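You operate a simulated robot arm through the tools that you are given. There is no shell and no other tool. Be economical: measure what you need, move in short steps, check, and stop when the job is done.

The job below is to be done with a simulated two-armed robot. You get a single attempt, and the scene is never put back.

JOB
Pick up the white bottle with one hand, pass it to the other hand and put it on the green top behind the rack-side press. Set down upright: white bottle.

It is judged by the outcome, as a careful person would: the job done as asked, and still so three seconds after it is handed in. It fails if anything else is knocked over, pushed out of place, dropped, spilled or broken.

ROBOT AND FRAMES
Two 7-joint arms with two-finger parallel grippers on one trunk, on a base that drives. Base frame: it is fixed to the floor where the robot stands at the start and does not move with it; the origin is under the middle of the robot, x ahead of it, y to its left, z up. Units: mm, degrees, N and s.
The left shoulder is at the start at [50, 177, 1104], the right one opposite. With the tool pointing down near the work surface each hand reaches from about 100 to 680 mm from the robot's upright axis, wherever it stands, measured 20 degrees to its own side. Places, roughly: green top behind the rack-side press (75x22 cm) [2660, -60, 700]. Payload 3.43 kg a hand.
The TCP of each hand is the grasp point between the finger pads, 34 mm short of the fingertips. In the tool frame z runs along the fingers and y along their closing line. The gripper opens to 128 mm. The fingers are 24 mm wide and 12 mm thick; the gripper's body (48 by 130 mm) begins 96 mm behind the TCP.
Orientation is told as [roll, pitch, yaw] about the base's x, y, z axes, in that order, counted from this pose: with the fingers straight down and closing along the base's y, the tool's x points along the base's -x, its y along +y and its z along -z.

CONTROLS
- The arms move only by the tool jog_arm. It takes "left_moves", "right_moves" or both (then of equal length, played together; a hand with none holds still); each is a list of rows, each an object of numbers (a shift or turn left out is 0, a gripper value left out holds the last): "x", "y", "z": the shift along the tool's x, y, z in units of 300 mm (1.0 is 300 mm); "rx", "ry", "rz": the turn, a rotation vector about the tool's x, y, z in units of 45 degrees (1.0 is 45 degrees). In form: [{"x": .., "y": .., "z": .., "rx": .., "ry": .., "rz": ..}, ...]. A call has 1 to 8 rows; each row is the pose to reach, as a shift and turn from the pose commanded when the call began, along the tool's axes at that moment. "left_gripper" and "right_gripper" are, for a hand that has rows, the opening, from 0 (shut) to 1 (fully open), set as the call begins (left out, the last holds). A call with a number of a shift or a turn outside -1 to 1 is refused whole. Rows are played at 5 a second. More than 50 mm and 8.6 degrees between two rows, or a gripper value outside its range, and nothing of the call is played. Where a pose cannot be reached the arm comes as near as it can. A force on the tool above 40 N (or 10 N above the force at the start of the call, whichever is more), or a blocked arm, ends the call early, and 0.2 s more pass. Each finger travels about 108 mm/s and halts on what it meets, pressing with about 27 N; the grip force reading is that of the motor and also rises with nothing between the fingers. The clock runs only during rows and for 0.2 s after the last one: add rows that repeat a pose to give the fingers time. It gives the time, the measured TCP pose, the force on the tool (base axes), the opening and the grip force at its end, in the units of the frame above (readings bear some noise), with the torque about the TCP (base axes, N m) and any sound that the robot's microphone picked up, and new pictures: "views" is both (left out), scene, wrist or none (wrist: the cameras of the hands that moved).
- Cameras (640 x 400 px; columns grow to the right, rows downward): "scene" is now at [155.8, -2.4, 1269]; the picture's right is [-0.00, -1.00, 0.00], its down [-0.61, 0.00, -0.80] and it looks along [0.80, -0.00, -0.61] (base axes); focal length 294 px, centre (320, 200). "left" rides on the left gripper at [76, 11, -160] in its tool frame; the picture's right is [-0.15, 0.99, 0.00], its down [-0.88, -0.13, -0.46] and it looks along [-0.45, -0.07, 0.89] (tool axes); focal length 234 px, centre (320, 200). "right" rides on the right gripper at [76, -11, -160] in its tool frame; the picture's right is [0.15, 0.99, 0.00], its down [-0.88, 0.13, -0.46] and it looks along [-0.45, 0.07, 0.89] (tool axes); focal length 234 px, centre (320, 200). There is no depth. A picture from a camera that has moved, and an enlarged one, comes with that camera's place and axes in the base frame and with its lens. The place of the scene camera against the robot may be out by one fixed shift of up to 12 mm in any direction.
- lift_body(by): slides the trunk up (or, below 0, down) by that many mm; the arms and the scene camera ride with it, the base frame stays. It gives what a move gives, with no picture.
- roll_base(legs): drives the robot by 1 to 6 legs, each [ahead, turn to the left] in mm and degrees, along the robot's own axes; the way and the turn of a leg run together, so that a leg with both is an arc; at most 1500 mm and 180 degrees a leg. The arms and the cameras ride along, it lands a little off, and it stops where it bumps. It gives what a move gives, and a new picture of the scene camera.
- pan_tilt(pan, tilt): turns the head with the scene camera to pan (to the left, within 80 degrees either way) and tilt (down, from -29 to 69), counted from straight ahead of the robot. It gives what a move gives, and a new picture of the scene camera.
- inspect(camera, box): a new picture of the part [left, top, right, bottom] of that camera's present view, enlarged. The clock stands still meanwhile.
- hand_in(): hands the job in; it is judged then, once.

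Go step by step. Nothing tells you exact positions but the pictures and the camera data: compare them with the known pose of the tool, close in by small moves and look again before you grip or let go. The budget is 120 turns and 260 pictures, counting those below and the enlarged ones. Unless the task says otherwise, let go and move clear before handing in, and close with one line.

The tools are called as a command line: name --argument value ..., lists and objects as JSON in quotes. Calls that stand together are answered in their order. jog_arm: Moves the arms, as the interface text tells. Its arguments: {"type":"object","properties":{"left_moves":{"type":"array","items":{"type":"object","properties":{"x":{"type":"number"},"y":{"type":"number"},"z":{"type":"number"},"rx":{"type":"number"},"ry":{"type":"number"},"rz":{"type":"number"}}}},"left_gripper":{"type":"number"},"right_moves":{"type":"array","items":{"type":"object","properties":{"x":{"type":"number"},"y":{"type":"number"},"z":{"type":"number"},"rx":{"type":"number"},"ry":{"type":"number"},"rz":{"type":"number"}}}},"right_gripper":{"type":"number"},"views":{"type":"string","enum":["both","scene","wrist","none"]}},"required":[]} The other tools are called the same way: lift_body (by) slides the trunk up or down; roll_base (legs) drives the base; pan_tilt (pan, tilt) turns the head that bears the scene camera; inspect (camera, box) takes an enlarged picture of a part of a camera's view; hand_in () hands the job in.

At the start:

```text
time: 0.0
left_position: [486.7, 225.1, 976.7]
left_ee_rot: [-0.1, 0.0, 0.1]
left_ft_force: [0.2, 0.7, -0.4]
left_wrist_torque: [0.0, -0.04, -0.01]
left_gripper_width: 127.8
left_finger_force: 0.1
right_position: [407.9, -168.2, 932.8]
right_ee_rot: [0.0, 0.0, 0.0]
right_ft_force: [0.1, -0.1, 0.0]
right_wrist_torque: [-0.03, 0.0, -0.02]
right_gripper_width: 128.0
right_finger_force: 0.1
trunk travel left (down, up): [-275.0, 126.0]
robot x, y, heading: [-0.1, 3.2, -0.1]
head pan, tilt: [-0.2, 37.3]
```

scene: 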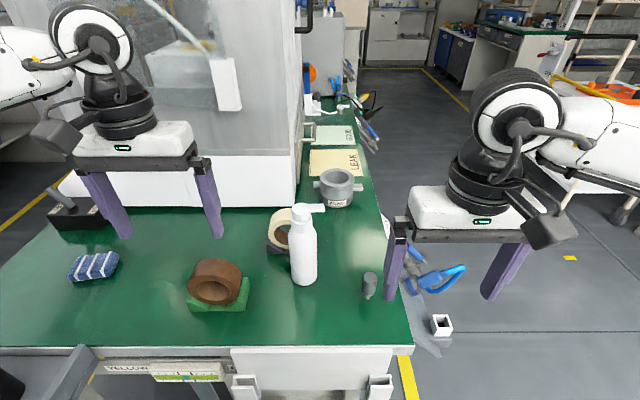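
right: 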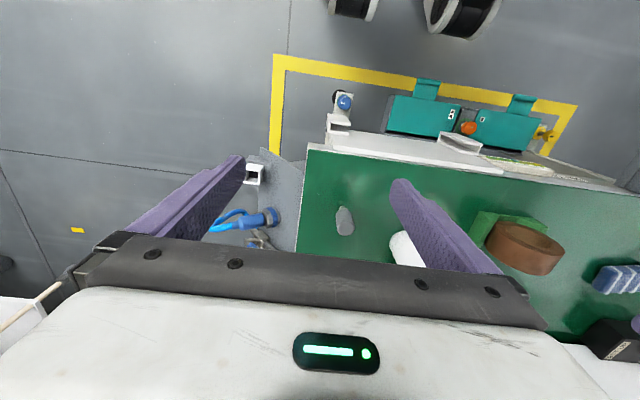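
left: 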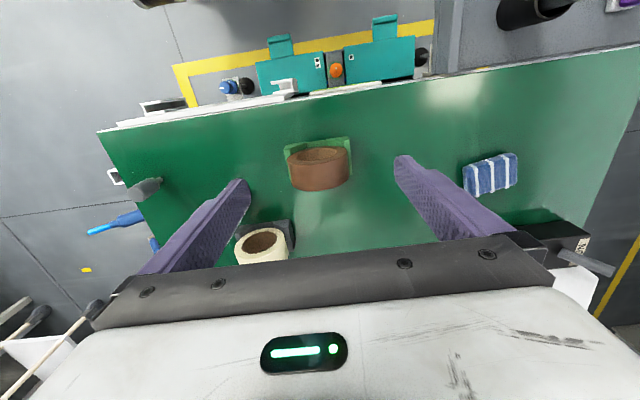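

The white bottle stands on the green bench just ahead of me, between the two hands. First I look closer at it and up ahead toward the target.

inspect --camera "scene" --box '[220, 150, 420, 330]'

pan_tilt --pan 0 --tilt 10

pan_tilt --pan -50 --tilt 25

```text
2.22 times, centred on (320, 240) of scene
camera zoom: at [155.8, -2.4, 1269.0], right [0.0, -1.0, 0.0], down [-0.61, 0.0, -0.8], along [0.8, 0.0, -0.61], focal length 653 px, centre (320, 111)
```

zoom: 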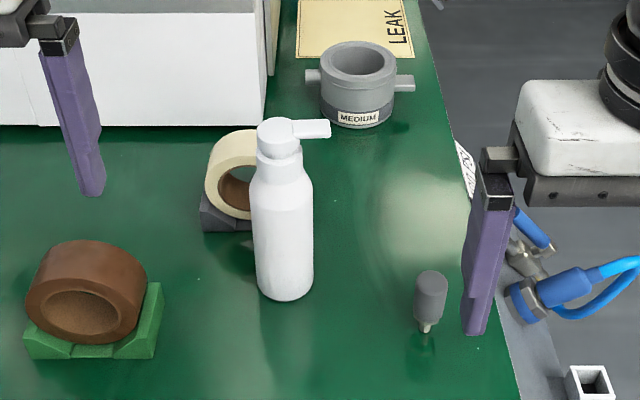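

```text
time: 0.9
left_position: [487.4, 224.7, 977.9]
left_ee_rot: [-0.2, 0.1, 0.2]
left_ft_force: [-0.2, 1.1, 0.0]
left_wrist_torque: [-0.01, 0.0, 0.01]
left_gripper_width: 128.2
left_finger_force: 0.3
right_position: [406.2, -166.7, 931.9]
right_ee_rot: [-0.1, -0.1, 0.0]
right_ft_force: [0.1, -0.3, -0.1]
right_wrist_torque: [0.02, 0.0, -0.02]
right_gripper_width: 128.1
right_finger_force: 0.1
trunk travel left (down, up): [-275.0, 126.0]
robot x, y, heading: [1.5, 1.6, 0.0]
head pan, tilt: [0.0, 10.0]
camera scene: at [162.0, -2.0, 1312.6], right [0.0, -1.0, 0.0], down [-0.17, 0.0, -0.98], along [0.98, 0.0, -0.17], focal length 294 px, centre (320, 200)
```

scene: 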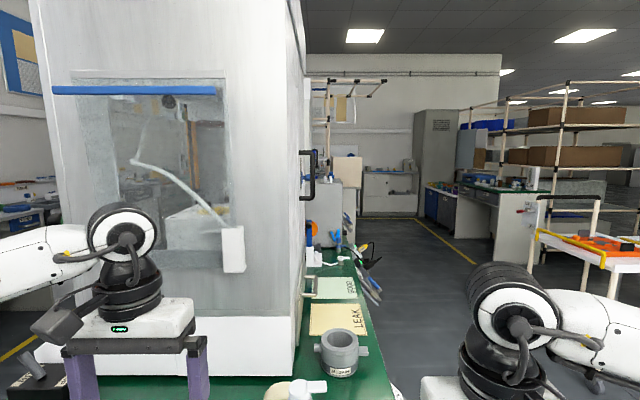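

```text
time: 2.1
left_position: [487.3, 224.6, 976.7]
left_ee_rot: [0.0, -0.1, 0.2]
left_ft_force: [0.0, 0.2, -0.3]
left_wrist_torque: [0.04, -0.02, 0.01]
left_gripper_width: 127.9
left_finger_force: 0.1
right_position: [406.8, -168.9, 933.6]
right_ee_rot: [0.0, 0.0, 0.0]
right_ft_force: [-0.3, 0.3, 0.0]
right_wrist_torque: [-0.03, 0.0, 0.03]
right_gripper_width: 127.9
right_finger_force: 0.0
trunk travel left (down, up): [-275.0, 126.0]
robot x, y, heading: [-1.2, 0.2, -0.0]
head pan, tilt: [-50.0, 25.0]
camera scene: at [128.3, -72.5, 1288.3], right [-0.77, -0.64, 0.0], down [-0.27, 0.32, -0.91], along [0.58, -0.69, -0.42], focal length 294 px, centre (320, 200)
```

scene: 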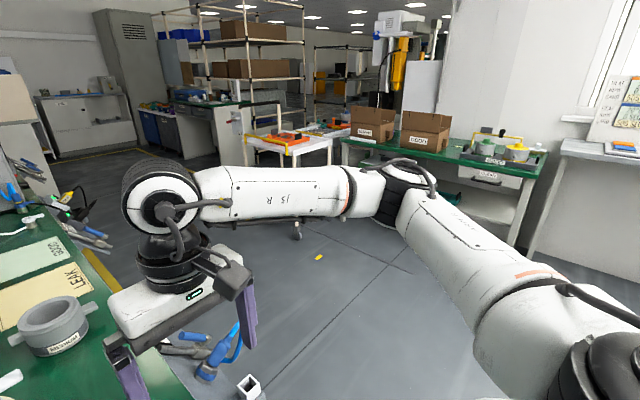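

The target lies far down the aisle past the machine. I zoom in there.

pan_tilt --pan 0 --tilt 15

inspect --camera "scene" --box '[280, 100, 440, 240]'

inspect --camera "scene" --box '[240, 200, 440, 400]'

```text
time: 3.3
left_position: [486.2, 223.8, 976.0]
left_ee_rot: [-0.1, 0.1, 0.1]
left_ft_force: [-0.2, 0.4, -0.1]
left_wrist_torque: [-0.01, -0.01, 0.0]
left_gripper_width: 128.3
left_finger_force: 0.1
right_position: [406.5, -168.3, 933.8]
right_ee_rot: [0.1, -0.1, 0.0]
right_ft_force: [0.0, 0.0, 0.0]
right_wrist_torque: [-0.03, 0.04, 0.02]
right_gripper_width: 128.2
right_finger_force: 0.1
trunk travel left (down, up): [-275.0, 126.0]
robot x, y, heading: [-1.4, -1.2, 0.0]
head pan, tilt: [0.0, 15.0]
camera scene: at [162.4, -2.1, 1304.5], right [0.0, -1.0, 0.0], down [-0.26, 0.0, -0.97], along [0.97, 0.0, -0.26], focal length 294 px, centre (320, 200)
```

scene: 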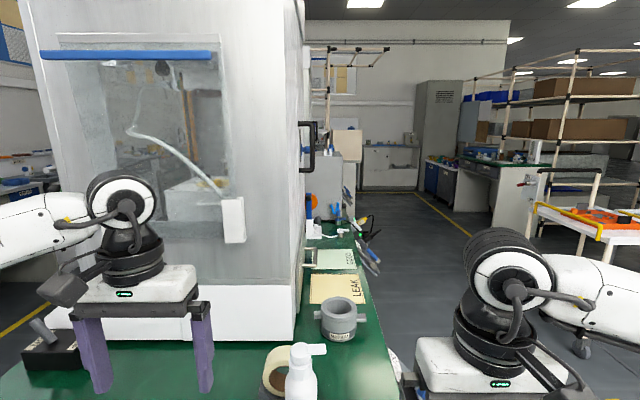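

```text
2.86 times, centred on (360, 170) of scene
camera zoom: at [162.4, -2.1, 1304.5], right [0.0, -1.0, 0.0], down [-0.26, 0.0, -0.97], along [0.97, 0.0, -0.26], focal length 840 px, centre (206, 286)
```

zoom: 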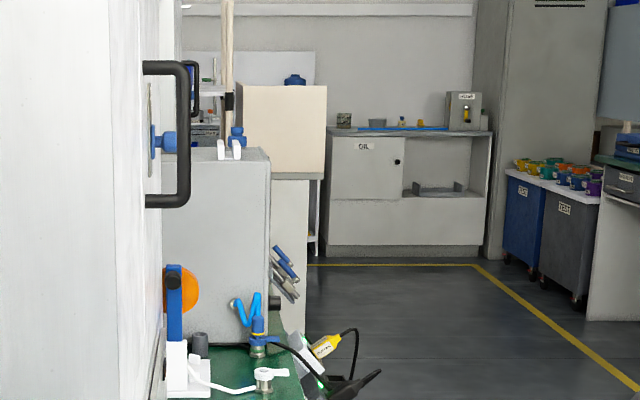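

```text
2.00 times, centred on (340, 300) of scene
camera zoom: at [162.4, -2.1, 1304.5], right [0.0, -1.0, 0.0], down [-0.26, 0.0, -0.97], along [0.97, 0.0, -0.26], focal length 588 px, centre (280, 0)
```

zoom: 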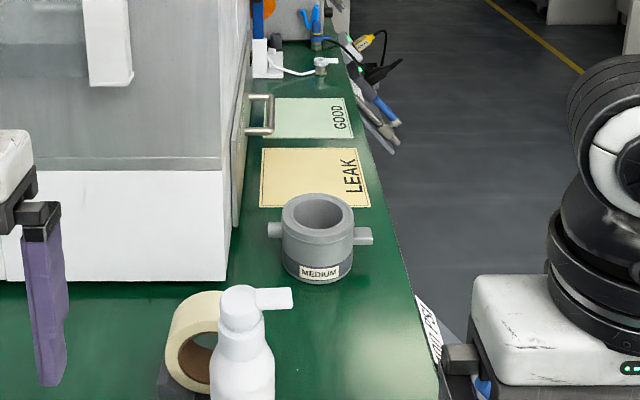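

The bottle I put at about (597, 37), base near z 700, height about 220, with the nozzle pointing right. I'll bring the right hand in tilted 45° and yawed 30° left to a standoff, and look.

jog_arm --right_moves '[{"x": -0.028, "y": 0.056, "z": -0.003, "rx": -0.0327, "ry": -0.122, "rz": -0.0789}, {"x": -0.056, "y": 0.112, "z": -0.007, "rx": -0.0654, "ry": -0.2439, "rz": -0.1578}, {"x": -0.084, "y": 0.168, "z": -0.01, "rx": -0.0981, "ry": -0.3659, "rz": -0.2367}, {"x": -0.112, "y": 0.224, "z": -0.014, "rx": -0.1308, "ry": -0.4879, "rz": -0.3156}, {"x": -0.14, "y": 0.28, "z": -0.017, "rx": -0.1634, "ry": -0.6098, "rz": -0.3944}, {"x": -0.168, "y": 0.336, "z": -0.02, "rx": -0.1961, "ry": -0.7318, "rz": -0.4733}, {"x": -0.195, "y": 0.391, "z": -0.024, "rx": -0.2288, "ry": -0.8537, "rz": -0.5522}, {"x": -0.223, "y": 0.447, "z": -0.027, "rx": -0.2615, "ry": -0.9757, "rz": -0.6311}]' --right_gripper 0.8 --views "wrist"

pan_tilt --pan 0 --tilt 37

```text
time: 5.1
left_position: [485.8, 225.5, 976.5]
left_ee_rot: [-0.1, 0.0, 0.1]
left_ft_force: [0.6, -0.2, -0.3]
left_wrist_torque: [0.01, -0.02, 0.03]
left_gripper_width: 128.1
left_finger_force: 0.1
right_position: [476.3, -33.5, 940.3]
right_ee_rot: [0.0, -45.2, 30.0]
right_ft_force: [-0.6, 0.4, 0.4]
right_wrist_torque: [0.02, -0.01, 0.01]
right_gripper_width: 102.3
right_finger_force: 0.0
trunk travel left (down, up): [-275.0, 126.0]
robot x, y, heading: [-1.3, -1.7, -0.0]
head pan, tilt: [0.0, 15.0]
camera right: at [335.5, -125.7, 999.9], right [-0.59, 0.8, -0.1], down [0.19, 0.26, 0.95], along [0.79, 0.53, -0.31], focal length 234 px, centre (320, 200)
```

right: 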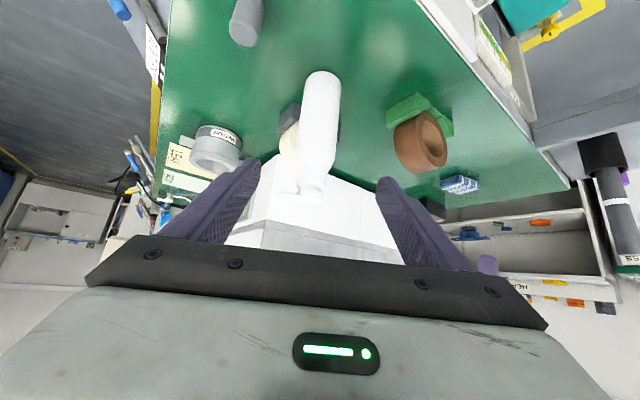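

```text
time: 5.9
left_position: [486.7, 225.0, 976.4]
left_ee_rot: [-0.1, 0.0, 0.1]
left_ft_force: [0.3, 1.3, -0.5]
left_wrist_torque: [0.02, -0.02, -0.01]
left_gripper_width: 127.7
left_finger_force: 0.0
right_position: [474.2, -33.0, 940.3]
right_ee_rot: [0.0, -44.9, 29.9]
right_ft_force: [0.0, 0.0, -0.1]
right_wrist_torque: [0.01, -0.01, 0.02]
right_gripper_width: 102.2
right_finger_force: 0.1
trunk travel left (down, up): [-275.0, 126.0]
robot x, y, heading: [3.0, 2.7, -0.1]
head pan, tilt: [0.0, 37.0]
camera scene: at [155.9, -2.0, 1269.5], right [0.0, -1.0, 0.0], down [-0.6, 0.0, -0.8], along [0.8, 0.0, -0.6], focal length 294 px, centre (320, 200)
```

scene: 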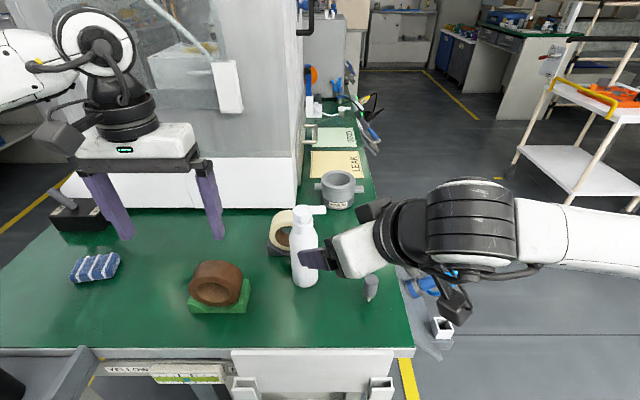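

Two-camera fit puts the bottle axis near (603, 36) with the bench near z 687; the hand is lined up, so I advance along the fingers part-way and look.

jog_arm --right_moves '[{"z": 0.13}, {"z": 0.26}, {"z": 0.36}, {"z": 0.45}]' --right_gripper 0.8

```text
time: 6.9
left_position: [486.2, 225.9, 976.9]
left_ee_rot: [-0.2, -0.1, 0.1]
left_ft_force: [-0.2, 0.6, 0.0]
left_wrist_torque: [0.02, 0.01, -0.01]
left_gripper_width: 127.6
left_finger_force: 0.1
right_position: [559.2, 13.2, 842.7]
right_ee_rot: [0.1, -44.9, 30.0]
right_ft_force: [0.0, 0.2, -0.2]
right_wrist_torque: [0.01, 0.01, -0.01]
right_gripper_width: 103.0
right_finger_force: 0.1
trunk travel left (down, up): [-275.0, 126.0]
robot x, y, heading: [1.7, 1.4, 0.2]
head pan, tilt: [0.0, 37.0]
camera scene: at [156.1, -1.9, 1269.4], right [0.0, -1.0, 0.0], down [-0.6, 0.0, -0.8], along [0.8, 0.0, -0.6], focal length 294 px, centre (320, 200)
camera right: at [418.8, -79.5, 902.0], right [-0.58, 0.81, -0.1], down [0.2, 0.26, 0.94], along [0.79, 0.53, -0.31], focal length 234 px, centre (320, 200)
```

scene: 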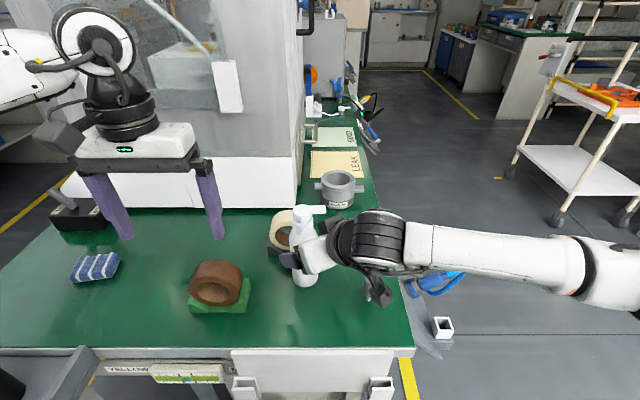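
right: 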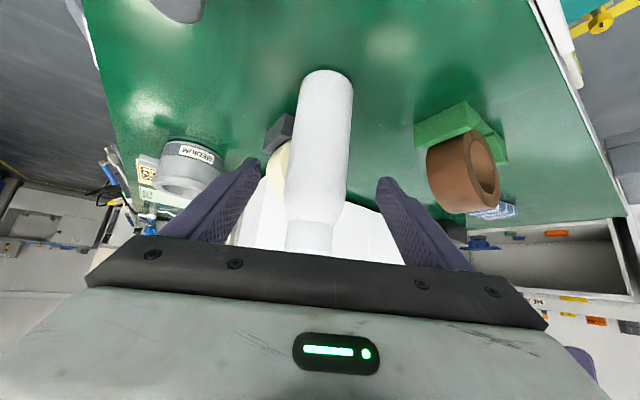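

Still centred; I advance the last 68 mm along the fingers, then check before gripping.

jog_arm --right_moves '[{"z": 0.08}, {"z": 0.16}, {"z": 0.225}, {"z": 0.225}]'

```text
time: 7.9
left_position: [486.4, 224.7, 975.2]
left_ee_rot: [-0.1, 0.0, 0.1]
left_ft_force: [0.4, 0.8, 0.0]
left_wrist_torque: [-0.03, -0.03, 0.0]
left_gripper_width: 127.9
left_finger_force: 0.0
right_position: [598.4, 37.8, 794.8]
right_ee_rot: [-0.1, -45.0, 29.9]
right_ft_force: [0.4, -0.3, -0.8]
right_wrist_torque: [0.03, 0.0, 0.02]
right_gripper_width: 102.4
right_finger_force: 0.0
trunk travel left (down, up): [-275.0, 126.0]
robot x, y, heading: [-2.0, -1.8, 0.1]
head pan, tilt: [0.0, 37.0]
camera scene: at [155.9, -2.0, 1269.5], right [0.0, -1.0, 0.0], down [-0.6, 0.0, -0.8], along [0.8, 0.0, -0.6], focal length 294 px, centre (320, 200)
camera right: at [459.3, -54.7, 855.0], right [-0.58, 0.81, -0.1], down [0.2, 0.26, 0.94], along [0.79, 0.53, -0.31], focal length 234 px, centre (320, 200)
```

scene: 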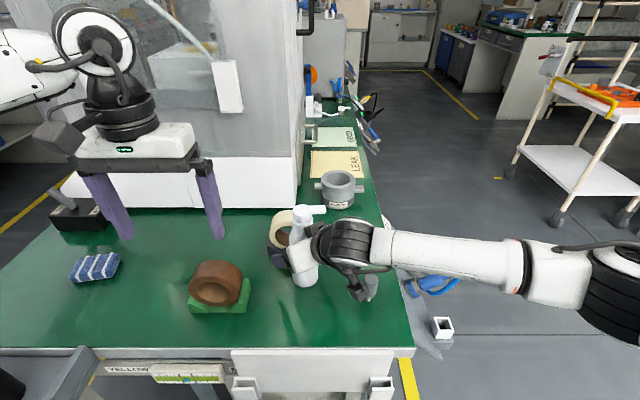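
right: 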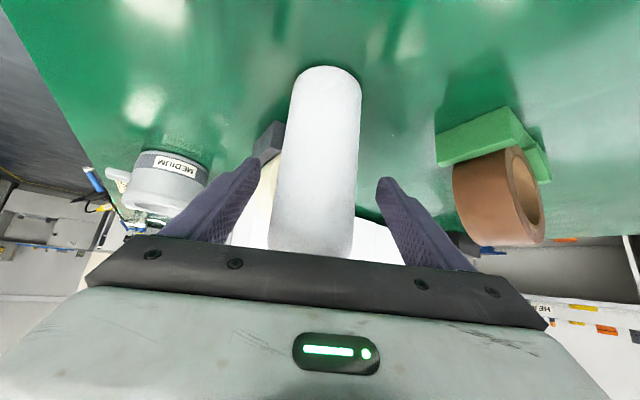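

The bottle sits between the pads around its mid-upper body. I close the right gripper.

jog_arm --right_moves '[{"y": -0.01}, {"y": -0.01}, {"y": -0.01}, {"y": -0.01}, {"y": -0.01}]' --right_gripper 0 --views "wrist"

```text
time: 9.1
left_position: [487.6, 225.3, 976.7]
left_ee_rot: [-0.1, 0.0, 0.1]
left_ft_force: [-0.1, 0.1, -0.3]
left_wrist_torque: [-0.01, -0.01, -0.02]
left_gripper_width: 128.0
left_finger_force: 0.1
right_position: [599.5, 36.1, 796.2]
right_ee_rot: [0.0, -45.0, 30.0]
right_ft_force: [-0.2, 0.1, -0.8]
right_wrist_torque: [0.03, -0.09, 0.04]
right_gripper_width: 58.9
right_finger_force: 27.0
trunk travel left (down, up): [-275.0, 126.0]
robot x, y, heading: [0.2, 0.2, -0.0]
head pan, tilt: [0.0, 37.0]
camera right: at [460.6, -56.9, 856.2], right [-0.58, 0.81, -0.1], down [0.2, 0.26, 0.94], along [0.79, 0.53, -0.31], focal length 234 px, centre (320, 200)
```

right: 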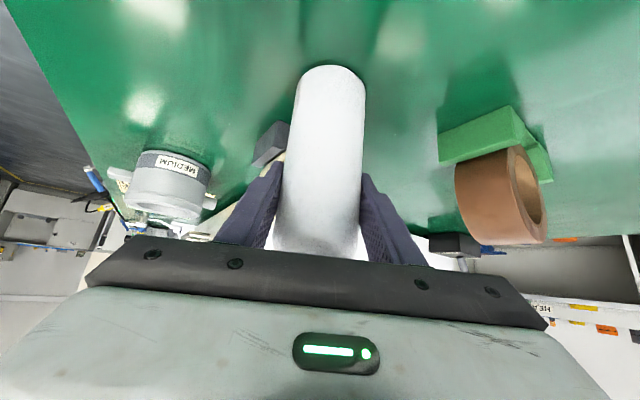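

Gripped at 59 mm. I lift straight up 120 mm and check that it holds.

jog_arm --right_moves '[{"x": -0.03, "z": -0.03}, {"x": -0.09, "z": -0.09}, {"x": -0.16, "z": -0.16}, {"x": -0.22, "z": -0.22}, {"x": -0.283, "z": -0.283}]'

```text
time: 10.3
left_position: [485.8, 225.7, 976.5]
left_ee_rot: [-0.1, 0.0, 0.1]
left_ft_force: [-1.0, 0.1, 0.4]
left_wrist_torque: [0.0, -0.02, 0.03]
left_gripper_width: 127.8
left_finger_force: 0.0
right_position: [600.4, 36.6, 918.3]
right_ee_rot: [0.1, -44.9, 30.0]
right_ft_force: [-0.3, 0.5, -1.0]
right_wrist_torque: [0.01, -0.01, 0.02]
right_gripper_width: 58.7
right_finger_force: 27.1
trunk travel left (down, up): [-275.0, 126.0]
robot x, y, heading: [-1.2, -1.9, -0.0]
head pan, tilt: [0.0, 37.0]
camera scene: at [156.0, -1.9, 1269.4], right [0.0, -1.0, 0.0], down [-0.6, 0.0, -0.8], along [0.8, 0.0, -0.6], focal length 294 px, centre (320, 200)
camera right: at [460.6, -56.8, 978.3], right [-0.58, 0.81, -0.1], down [0.2, 0.26, 0.94], along [0.79, 0.53, -0.31], focal length 234 px, centre (320, 200)
```

scene: 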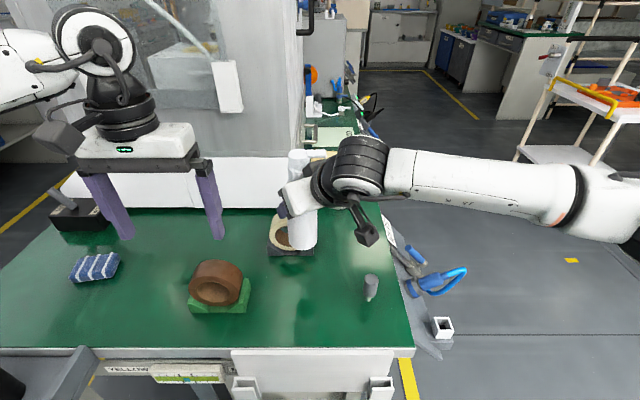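
right: 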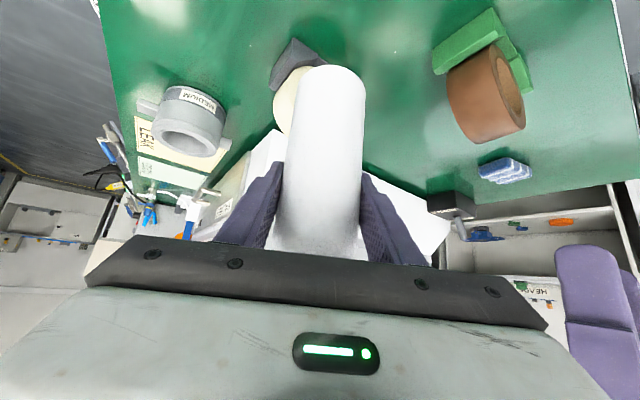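

The bottle is held. I retract both hands to carry posture and look at the right side before driving.

jog_arm --right_moves '[{"x": 0.057, "y": 0.027, "z": -0.085}, {"x": 0.113, "y": 0.054, "z": -0.17}, {"x": 0.17, "y": 0.081, "z": -0.254}, {"x": 0.226, "y": 0.108, "z": -0.339}, {"x": 0.283, "y": 0.135, "z": -0.424}]' --left_moves '[{"x": 0.08}, {"x": 0.16}, {"x": 0.24}, {"x": 0.32}, {"x": 0.4}]' --views "scene"

pan_tilt --pan -80 --tilt 35

```text
time: 11.5
left_position: [366.8, 226.3, 976.5]
left_ee_rot: [-0.1, 0.1, 0.2]
left_ft_force: [0.3, -0.7, -0.8]
left_wrist_torque: [0.02, 0.02, 0.0]
left_gripper_width: 127.9
left_finger_force: 0.0
right_position: [448.3, -6.9, 945.6]
right_ee_rot: [0.0, -45.1, 29.9]
right_ft_force: [0.2, 1.6, -1.0]
right_wrist_torque: [-0.04, 0.01, -0.03]
right_gripper_width: 58.9
right_finger_force: 27.3
trunk travel left (down, up): [-275.0, 126.0]
robot x, y, heading: [2.4, -0.4, -0.2]
head pan, tilt: [0.0, 37.0]
camera scene: at [155.7, -2.0, 1269.5], right [0.0, -1.0, 0.0], down [-0.6, 0.0, -0.8], along [0.8, 0.0, -0.6], focal length 294 px, centre (320, 200)
```

scene: 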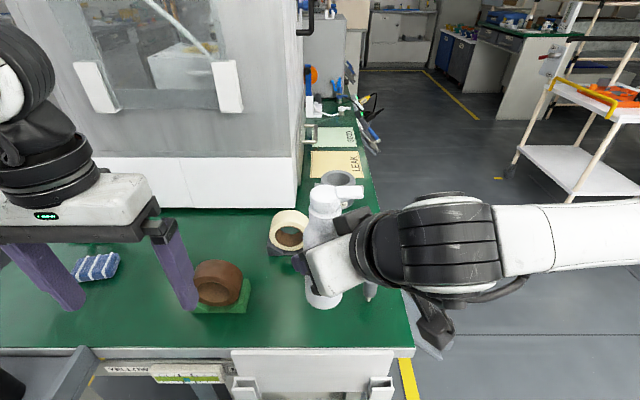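

```text
time: 13.1
left_position: [368.1, 226.1, 977.3]
left_ee_rot: [0.0, 0.0, 0.0]
left_ft_force: [0.4, -0.1, -0.1]
left_wrist_torque: [0.01, -0.02, 0.04]
left_gripper_width: 128.0
left_finger_force: 0.0
right_position: [449.5, -6.5, 944.3]
right_ee_rot: [0.0, -44.9, 30.0]
right_ft_force: [-0.3, 0.5, -2.6]
right_wrist_torque: [-0.01, 0.02, 0.04]
right_gripper_width: 58.8
right_finger_force: 26.9
trunk travel left (down, up): [-275.0, 126.0]
robot x, y, heading: [-0.8, 1.1, 0.1]
head pan, tilt: [-80.0, 35.0]
camera scene: at [84.5, -88.7, 1272.5], right [-0.98, -0.17, 0.0], down [-0.1, 0.56, -0.82], along [0.14, -0.81, -0.57], focal length 294 px, centre (320, 200)
```

scene: 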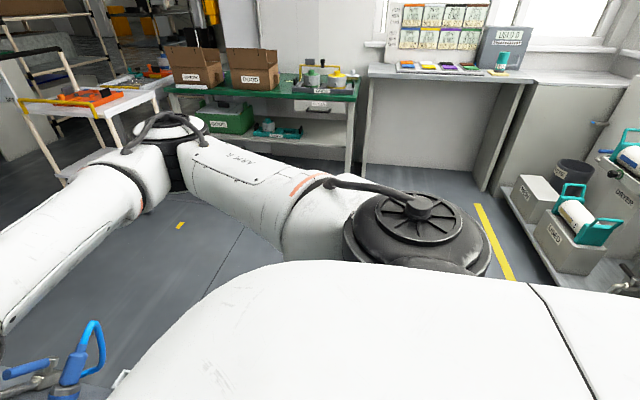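

Space on the right is open, with the aisle about y -300 to -1450. I back off, then drive into the aisle's middle.

pan_tilt --pan 0 --tilt 25

roll_base --legs '[[-250, 0], [0, -60]]'

```text
time: 14.6
left_position: [368.3, 226.4, 976.5]
left_ee_rot: [-0.1, 0.0, 0.1]
left_ft_force: [0.2, 0.3, -0.5]
left_wrist_torque: [0.0, 0.0, 0.02]
left_gripper_width: 128.0
left_finger_force: 0.1
right_position: [449.3, -6.8, 945.4]
right_ee_rot: [0.0, -44.9, 29.9]
right_ft_force: [0.1, -0.3, -2.2]
right_wrist_torque: [0.01, -0.02, 0.0]
right_gripper_width: 58.6
right_finger_force: 27.1
trunk travel left (down, up): [-275.0, 126.0]
robot x, y, heading: [-2.2, 2.6, 0.0]
head pan, tilt: [0.0, 25.0]
camera scene: at [161.3, -2.1, 1288.2], right [0.0, -1.0, 0.0], down [-0.42, 0.0, -0.91], along [0.91, 0.0, -0.42], focal length 294 px, centre (320, 200)
```

scene: 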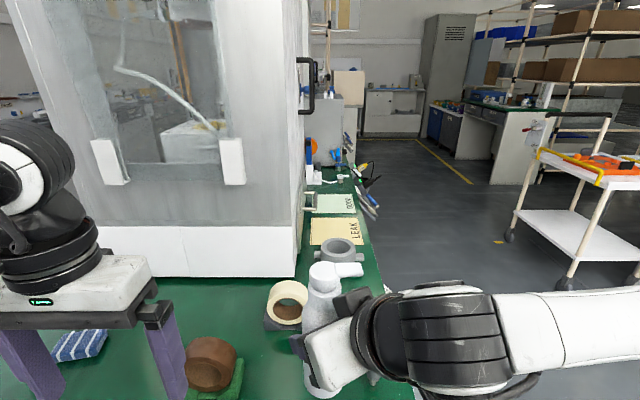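

```text
time: 19.1
left_position: [124.7, -208.6, 976.3]
left_ee_rot: [0.0, 0.0, -60.2]
left_ft_force: [0.5, 0.1, -0.1]
left_wrist_torque: [0.02, 0.0, 0.01]
left_gripper_width: 128.0
left_finger_force: 0.0
right_position: [-36.5, -394.2, 945.4]
right_ee_rot: [0.0, -45.1, -30.3]
right_ft_force: [-0.3, 0.2, -2.0]
right_wrist_torque: [-0.01, -0.01, 0.02]
right_gripper_width: 58.9
right_finger_force: 27.3
trunk travel left (down, up): [-275.0, 126.0]
robot x, y, heading: [-251.3, -2.0, -60.4]
head pan, tilt: [0.0, 25.0]
camera scene: at [-174.4, -143.5, 1288.2], right [-0.87, -0.5, 0.0], down [-0.21, 0.37, -0.91], along [0.45, -0.79, -0.42], focal length 294 px, centre (320, 200)
```

scene: 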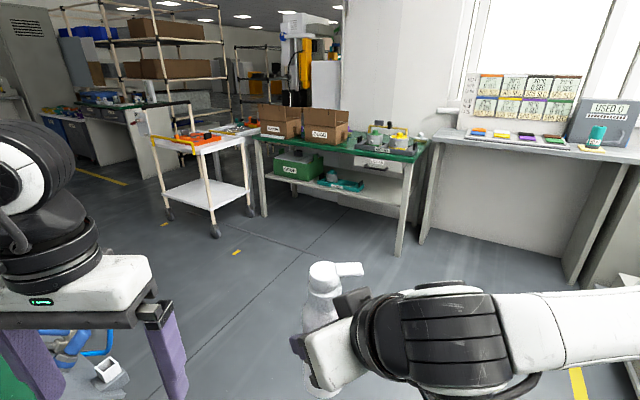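

Clear ahead; driving to about (235, -850) and turning back to the aisle direction.

roll_base --legs '[[980, 0], [0, 60]]'

```text
time: 26.8
left_position: [597.9, -607.4, 976.2]
left_ee_rot: [-0.1, 0.0, 0.1]
left_ft_force: [0.5, -0.6, 0.0]
left_wrist_torque: [0.01, 0.03, 0.0]
left_gripper_width: 128.0
left_finger_force: 0.1
right_position: [680.1, -839.3, 943.9]
right_ee_rot: [-0.1, -44.9, 29.9]
right_ft_force: [0.2, 0.6, -1.8]
right_wrist_torque: [0.02, 0.0, 0.01]
right_gripper_width: 58.8
right_finger_force: 27.0
trunk travel left (down, up): [-275.0, 126.0]
robot x, y, heading: [232.9, -835.5, -0.1]
head pan, tilt: [0.0, 25.0]
camera scene: at [391.0, -835.0, 1288.2], right [0.0, -1.0, 0.0], down [-0.42, 0.0, -0.91], along [0.91, 0.0, -0.42], focal length 294 px, centre (320, 200)
```

scene: 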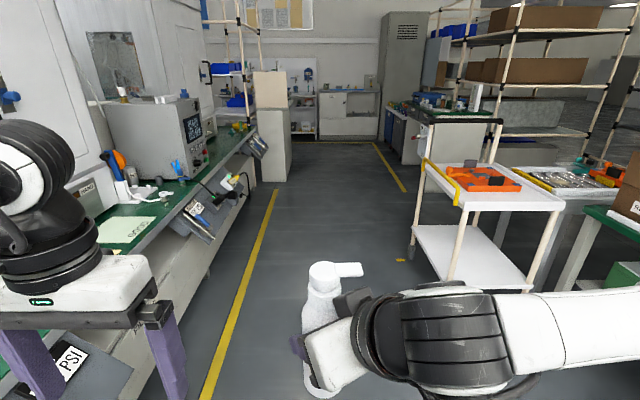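

I see the gray control box and a second white machine farther on; the target strip is past the gray box. Driving on down the aisle.

roll_base --legs '[[0, 2], [1300, 0], [0, -2]]'

pan_tilt --pan 35 --tilt 25

```text
time: 34.0
left_position: [1891.3, -583.1, 977.8]
left_ee_rot: [-0.1, 0.0, -1.0]
left_ft_force: [0.5, -1.1, -1.0]
left_wrist_torque: [0.0, -0.02, 0.0]
left_gripper_width: 128.0
left_finger_force: 0.0
right_position: [1968.8, -816.9, 945.4]
right_ee_rot: [0.1, -44.8, 28.7]
right_ft_force: [-0.7, 0.1, -2.3]
right_wrist_torque: [-0.01, -0.03, -0.01]
right_gripper_width: 58.7
right_finger_force: 26.6
trunk travel left (down, up): [-275.0, 126.0]
robot x, y, heading: [1520.5, -802.1, -1.1]
head pan, tilt: [0.0, 25.0]
camera scene: at [1680.2, -807.2, 1288.2], right [-0.02, -1.0, 0.0], down [-0.42, 0.01, -0.91], along [0.91, -0.02, -0.42], focal length 294 px, centre (320, 200)
```

scene: 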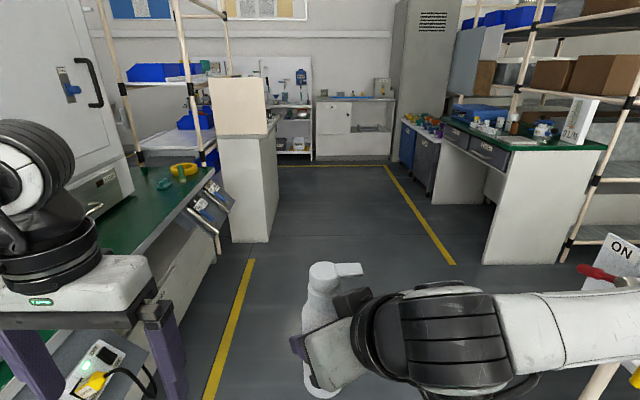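

```text
time: 35.0
left_position: [1890.5, -581.2, 977.0]
left_ee_rot: [-0.1, 0.0, -1.1]
left_ft_force: [-0.1, -0.7, 0.5]
left_wrist_torque: [0.03, -0.02, -0.03]
left_gripper_width: 128.1
left_finger_force: 0.0
right_position: [1968.5, -817.2, 944.2]
right_ee_rot: [0.0, -45.0, 28.9]
right_ft_force: [-0.1, 0.3, -1.6]
right_wrist_torque: [-0.02, -0.02, 0.01]
right_gripper_width: 58.9
right_finger_force: 26.8
trunk travel left (down, up): [-275.0, 126.0]
robot x, y, heading: [1517.7, -803.3, -1.1]
head pan, tilt: [35.0, 25.0]
camera scene: at [1664.5, -753.8, 1288.2], right [0.56, -0.83, 0.0], down [-0.35, -0.24, -0.91], along [0.75, 0.5, -0.42], focal length 294 px, centre (320, 200)
```

scene: 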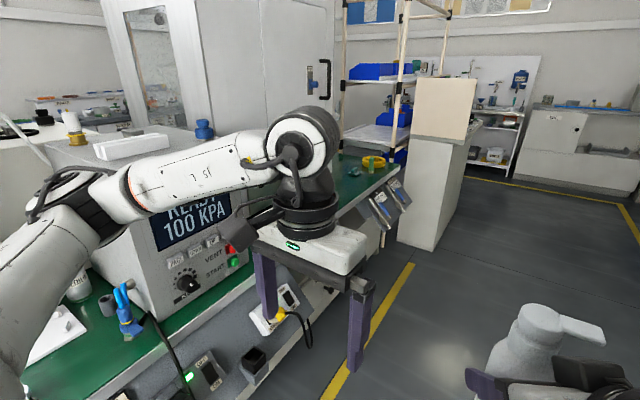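

The target strip lies in front of the second machine, past the gray box. I drive on to be abreast of it and look left.

roll_base --legs '[[0, 1], [1150, 0]]'

pan_tilt --pan 80 --tilt 35

```text
time: 41.2
left_position: [3033.7, -541.9, 977.0]
left_ee_rot: [-0.1, 0.0, 2.2]
left_ft_force: [-0.4, -0.3, -0.4]
left_wrist_torque: [0.01, -0.01, -0.02]
left_gripper_width: 127.9
left_finger_force: 0.1
right_position: [3124.5, -771.6, 944.3]
right_ee_rot: [0.0, -44.8, 32.1]
right_ft_force: [-0.1, 0.2, -2.7]
right_wrist_torque: [-0.04, 0.0, -0.02]
right_gripper_width: 59.1
right_finger_force: 27.3
trunk travel left (down, up): [-275.0, 126.0]
robot x, y, heading: [2674.6, -783.2, 1.8]
head pan, tilt: [35.0, 25.0]
camera scene: at [2817.2, -725.9, 1288.2], right [0.6, -0.8, 0.0], down [-0.34, -0.25, -0.91], along [0.72, 0.55, -0.42], focal length 294 px, centre (320, 200)
```

scene: 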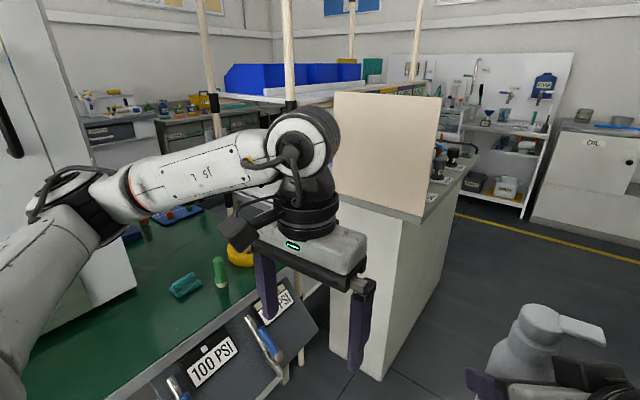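

```text
time: 42.4
left_position: [3032.5, -542.9, 976.5]
left_ee_rot: [-0.1, -0.1, 2.2]
left_ft_force: [-0.1, 0.3, -0.4]
left_wrist_torque: [0.01, -0.02, 0.01]
left_gripper_width: 127.9
left_finger_force: 0.1
right_position: [3125.0, -771.0, 944.3]
right_ee_rot: [0.0, -44.9, 31.9]
right_ft_force: [-0.1, -0.1, -1.3]
right_wrist_torque: [-0.03, 0.02, -0.01]
right_gripper_width: 58.7
right_finger_force: 27.2
trunk travel left (down, up): [-275.0, 126.0]
robot x, y, heading: [2672.1, -782.4, 2.0]
head pan, tilt: [80.0, 35.0]
camera scene: at [2755.7, -694.2, 1272.5], right [0.99, -0.14, 0.0], down [-0.08, -0.57, -0.82], along [0.11, 0.81, -0.57], focal length 294 px, centre (320, 200)
```

scene: 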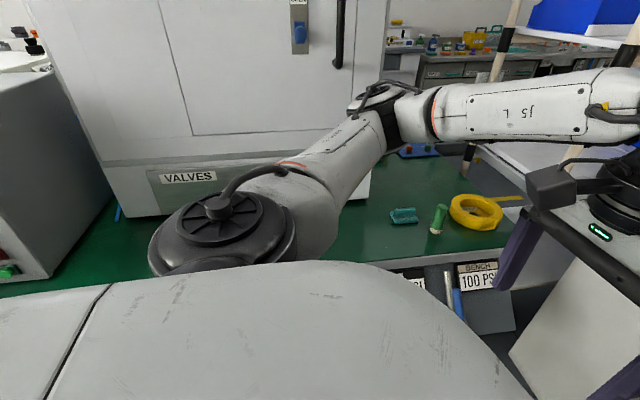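

The strip at the given coordinates is in front of the VALVES machine between the gray box and the small items on the right. I turn to face it.

roll_base --legs '[[0, 88]]'

pan_tilt --pan 0 --tilt 40

```text
time: 46.6
left_position: [2436.0, -423.7, 976.3]
left_ee_rot: [-0.1, 0.1, 92.3]
left_ft_force: [0.0, 0.2, -0.8]
left_wrist_torque: [-0.02, -0.02, -0.07]
left_gripper_width: 128.0
left_finger_force: 0.1
right_position: [2662.9, -332.7, 946.1]
right_ee_rot: [0.0, -44.8, 122.2]
right_ft_force: [-0.5, -0.2, -2.3]
right_wrist_torque: [0.0, 0.03, 0.0]
right_gripper_width: 58.8
right_finger_force: 27.0
trunk travel left (down, up): [-275.0, 126.0]
robot x, y, heading: [2671.0, -780.6, 92.2]
head pan, tilt: [80.0, 35.0]
camera scene: at [2583.4, -702.0, 1272.5], right [0.14, 0.99, 0.0], down [0.57, -0.08, -0.82], along [-0.81, 0.11, -0.57], focal length 294 px, centre (320, 200)
```

scene: 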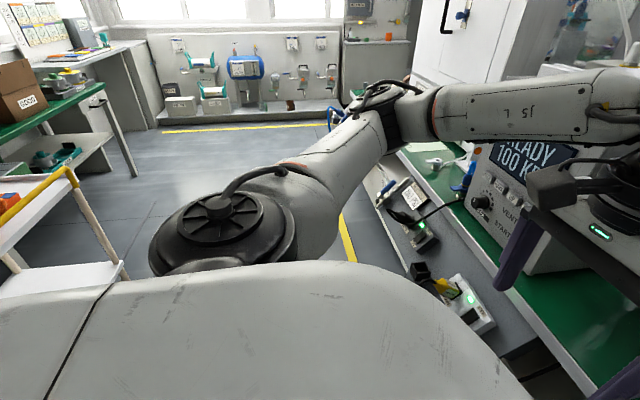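

```text
time: 48.1
left_position: [2434.3, -422.6, 977.1]
left_ee_rot: [-0.1, 0.0, 92.3]
left_ft_force: [0.9, -1.2, -0.2]
left_wrist_torque: [0.03, 0.03, -0.02]
left_gripper_width: 128.0
left_finger_force: 0.1
right_position: [2662.8, -331.5, 945.8]
right_ee_rot: [-0.1, -45.0, 122.2]
right_ft_force: [0.3, -0.5, -2.4]
right_wrist_torque: [-0.02, 0.0, 0.0]
right_gripper_width: 59.0
right_finger_force: 27.0
trunk travel left (down, up): [-275.0, 126.0]
robot x, y, heading: [2676.2, -781.1, 92.4]
head pan, tilt: [0.0, 40.0]
camera scene: at [2667.4, -628.9, 1264.9], right [1.0, 0.04, 0.0], down [0.03, -0.64, -0.77], along [-0.03, 0.77, -0.64], focal length 294 px, centre (320, 200)
```

scene: 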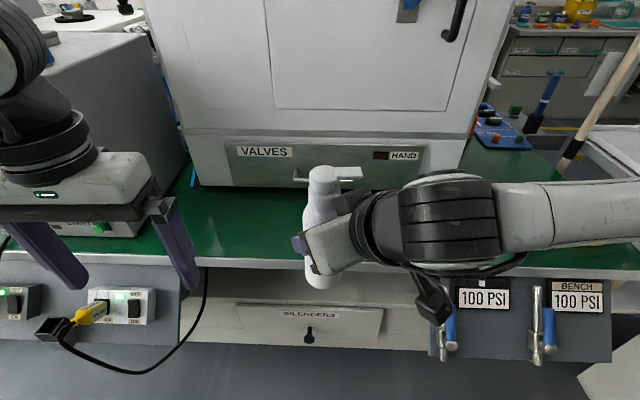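

The strip before me is clear (bench edge y≈-179, machine face y≈120). Now the hand-over: right moves the bottle a bit forward, and the left comes to a standoff below-left, aimed at the lower body.

jog_arm --right_moves '[{"x": -0.078, "y": -0.044, "z": 0.078}, {"x": -0.155, "y": -0.088, "z": 0.155}]' --views "none"

jog_arm --left_moves '[{"x": -0.022, "y": -0.052, "z": 0.008, "rx": 0.0327, "ry": -0.0789, "rz": 0.122}, {"x": -0.044, "y": -0.104, "z": 0.016, "rx": 0.0654, "ry": -0.1578, "rz": 0.2439}, {"x": -0.066, "y": -0.156, "z": 0.024, "rx": 0.098, "ry": -0.2367, "rz": 0.3659}, {"x": -0.088, "y": -0.208, "z": 0.032, "rx": 0.1307, "ry": -0.3156, "rz": 0.4879}, {"x": -0.111, "y": -0.261, "z": 0.039, "rx": 0.1634, "ry": -0.3944, "rz": 0.6098}, {"x": -0.133, "y": -0.313, "z": 0.047, "rx": 0.1961, "ry": -0.4733, "rz": 0.7318}, {"x": -0.155, "y": -0.365, "z": 0.055, "rx": 0.2287, "ry": -0.5522, "rz": 0.8537}, {"x": -0.177, "y": -0.417, "z": 0.063, "rx": 0.2614, "ry": -0.6311, "rz": 0.9757}]' --left_gripper 0.75

```text
time: 48.7
left_position: [2433.4, -424.5, 977.2]
left_ee_rot: [0.0, 0.0, 92.2]
left_ft_force: [-0.4, 0.3, -0.9]
left_wrist_torque: [0.01, 0.01, 0.03]
left_gripper_width: 128.3
left_finger_force: 0.1
right_position: [2650.6, -261.5, 945.1]
right_ee_rot: [0.1, -44.8, 122.2]
right_ft_force: [-0.7, -0.2, -2.6]
right_wrist_torque: [-0.06, 0.05, -0.01]
right_gripper_width: 58.7
right_finger_force: 27.3
trunk travel left (down, up): [-275.0, 126.0]
robot x, y, heading: [2671.7, -783.2, 92.0]
head pan, tilt: [0.0, 40.0]
```

```text
time: 50.5
left_position: [2555.7, -366.0, 958.7]
left_ee_rot: [0.0, -30.1, 47.2]
left_ft_force: [0.4, -0.3, -0.4]
left_wrist_torque: [0.02, 0.01, -0.01]
left_gripper_width: 96.1
left_finger_force: 0.0
right_position: [2651.5, -261.2, 945.3]
right_ee_rot: [0.0, -44.9, 122.1]
right_ft_force: [1.0, 0.7, -2.4]
right_wrist_torque: [-0.02, 0.02, -0.01]
right_gripper_width: 58.9
right_finger_force: 27.0
trunk travel left (down, up): [-275.0, 126.0]
robot x, y, heading: [2671.1, -781.7, 92.1]
head pan, tilt: [0.0, 40.0]
camera scene: at [2667.4, -628.9, 1264.9], right [1.0, 0.04, 0.0], down [0.02, -0.64, -0.77], along [-0.03, 0.77, -0.64], focal length 294 px, centre (320, 200)
camera left: at [2449.7, -464.6, 1057.5], right [-0.64, 0.76, 0.07], down [0.46, 0.3, 0.84], along [0.62, 0.57, -0.54], focal length 234 px, centre (320, 200)
```

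scene: 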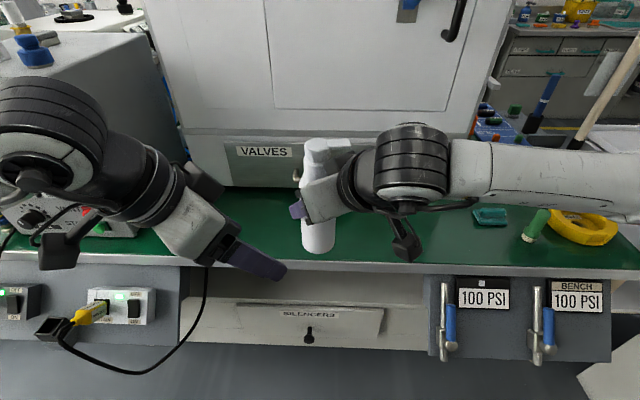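
left: 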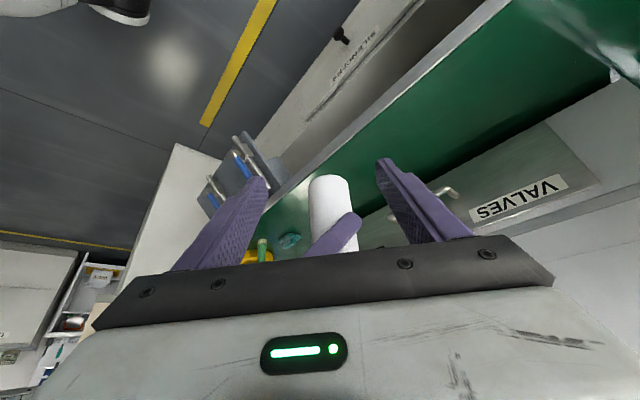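

My left pitch came out steeper than intended (30° from vertical rather than 60°); I rotate the left hand 30° more about its TCP.

jog_arm --left_moves '[{"ry": -0.167}, {"ry": -0.333}, {"ry": -0.5}, {"ry": -0.667}]'

```text
time: 51.5
left_position: [2556.3, -365.2, 957.8]
left_ee_rot: [-0.1, -60.3, 47.3]
left_ft_force: [-0.3, -0.2, -0.3]
left_wrist_torque: [0.01, -0.01, -0.04]
left_gripper_width: 96.0
left_finger_force: 0.1
right_position: [2651.8, -262.3, 944.5]
right_ee_rot: [0.0, -44.9, 122.2]
right_ft_force: [0.2, -0.5, -3.2]
right_wrist_torque: [0.02, 0.0, 0.0]
right_gripper_width: 58.5
right_finger_force: 27.3
trunk travel left (down, up): [-275.0, 126.0]
robot x, y, heading: [2672.6, -782.2, 92.3]
head pan, tilt: [0.0, 40.0]
camera scene: at [2667.3, -629.0, 1265.0], right [1.0, 0.04, 0.0], down [0.02, -0.64, -0.77], along [-0.03, 0.77, -0.64], focal length 294 px, centre (320, 200)
camera left: at [2428.9, -486.8, 971.9], right [-0.68, 0.72, 0.13], down [0.12, -0.06, 0.99], along [0.72, 0.69, -0.05], focal length 234 px, centre (320, 200)
```

scene: 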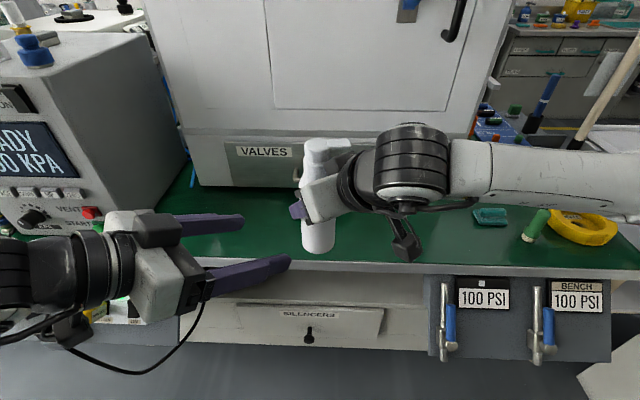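
left: 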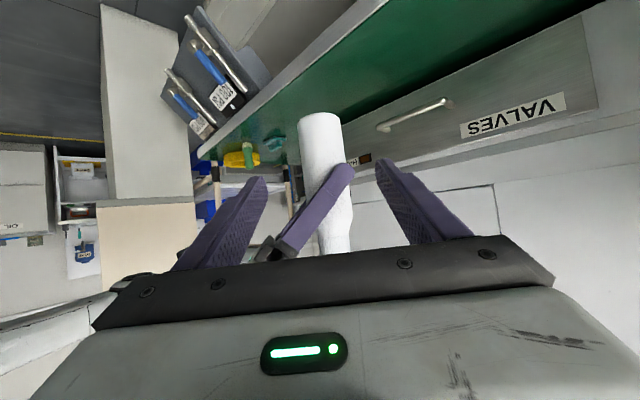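

Left hand is now aligned below-left. I advance it 100 mm along the fingers and look again.

jog_arm --left_moves '[{"z": 0.12, "y": 0.01}, {"z": 0.23, "y": 0.015}, {"z": 0.333, "y": 0.015}]'

inspect --camera "scene" --box '[220, 120, 420, 280]'

```text
time: 52.3
left_position: [2613.8, -299.3, 906.4]
left_ee_rot: [-0.1, -60.1, 47.4]
left_ft_force: [-0.9, 0.3, -0.5]
left_wrist_torque: [0.0, 0.03, 0.02]
left_gripper_width: 96.2
left_finger_force: 0.0
right_position: [2652.0, -262.0, 945.5]
right_ee_rot: [0.1, -45.0, 122.2]
right_ft_force: [-0.6, -0.4, -1.9]
right_wrist_torque: [-0.01, -0.04, 0.02]
right_gripper_width: 59.2
right_finger_force: 26.6
trunk travel left (down, up): [-275.0, 126.0]
robot x, y, heading: [2675.3, -778.1, 91.9]
head pan, tilt: [0.0, 40.0]
camera scene: at [2667.6, -628.8, 1264.9], right [1.0, 0.04, 0.0], down [0.02, -0.64, -0.77], along [-0.03, 0.77, -0.64], focal length 294 px, centre (320, 200)
camera left: at [2487.7, -420.4, 919.6], right [-0.68, 0.72, 0.13], down [0.13, -0.06, 0.99], along [0.72, 0.69, -0.05], focal length 234 px, centre (320, 200)
```

scene: 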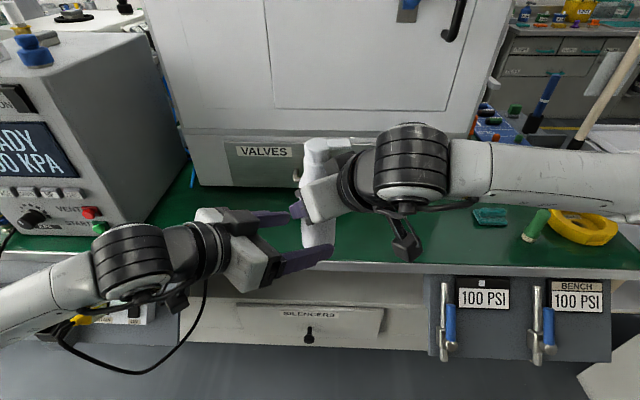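
left: 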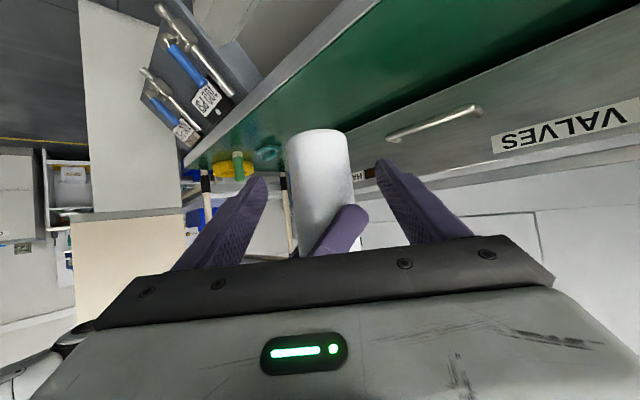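

```text
2.50 times, centred on (320, 200) of scene
camera zoom: at [2667.6, -628.8, 1264.9], right [1.0, 0.04, 0.0], down [0.02, -0.64, -0.77], along [-0.03, 0.77, -0.64], focal length 735 px, centre (320, 200)
```

zoom: 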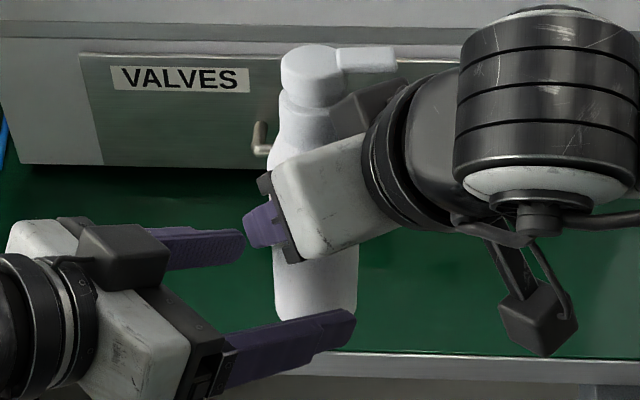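

Well centred. I advance the last 60 mm and check before closing.

jog_arm --left_moves '[{"z": 0.07}, {"z": 0.14}, {"z": 0.2}, {"z": 0.2}]'

inspect --camera "scene" --box '[220, 120, 420, 280]'

```text
time: 53.3
left_position: [2650.4, -260.6, 876.6]
left_ee_rot: [-0.2, -60.0, 47.5]
left_ft_force: [0.1, 0.2, -0.2]
left_wrist_torque: [-0.02, -0.01, 0.0]
left_gripper_width: 95.8
left_finger_force: 0.0
right_position: [2652.4, -262.2, 945.7]
right_ee_rot: [0.1, -44.8, 122.3]
right_ft_force: [-0.6, -0.1, -1.4]
right_wrist_torque: [0.03, 0.0, 0.0]
right_gripper_width: 58.8
right_finger_force: 26.9
trunk travel left (down, up): [-275.0, 126.0]
robot x, y, heading: [2672.2, -785.8, 92.3]
head pan, tilt: [0.0, 40.0]
camera scene: at [2667.4, -628.9, 1264.9], right [1.0, 0.04, 0.0], down [0.02, -0.64, -0.77], along [-0.03, 0.77, -0.64], focal length 294 px, centre (320, 200)
camera left: at [2521.5, -381.3, 890.0], right [-0.68, 0.72, 0.13], down [0.13, -0.05, 0.99], along [0.72, 0.69, -0.05], focal length 234 px, centre (320, 200)
```

scene: 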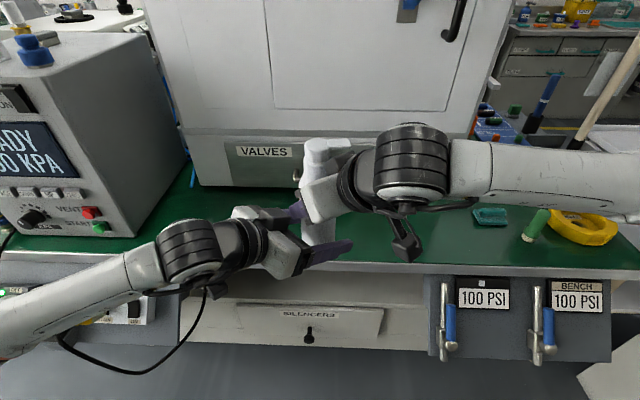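
left: 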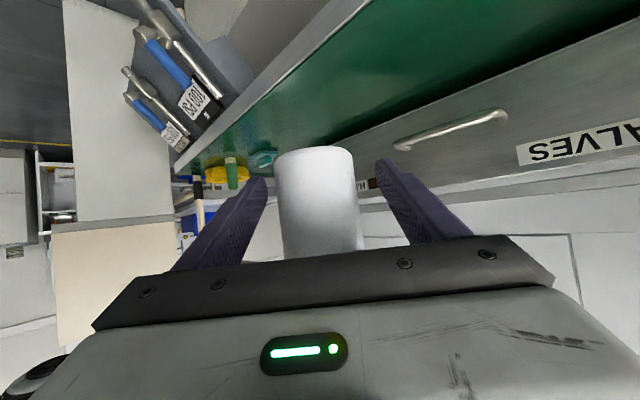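

```text
2.50 times, centred on (320, 200) of scene
camera zoom: at [2667.4, -628.9, 1264.9], right [1.0, 0.04, 0.0], down [0.02, -0.64, -0.77], along [-0.03, 0.77, -0.64], focal length 735 px, centre (320, 200)
```

zoom: 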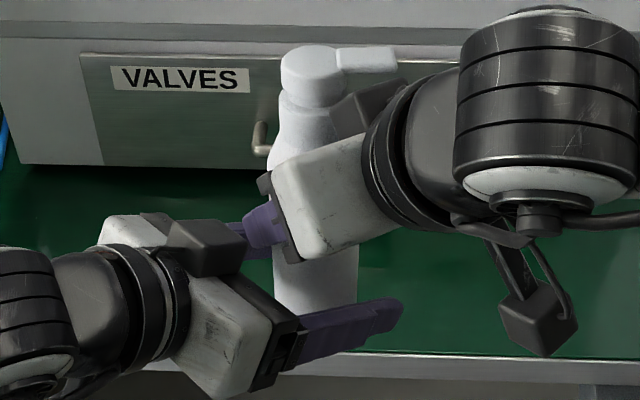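

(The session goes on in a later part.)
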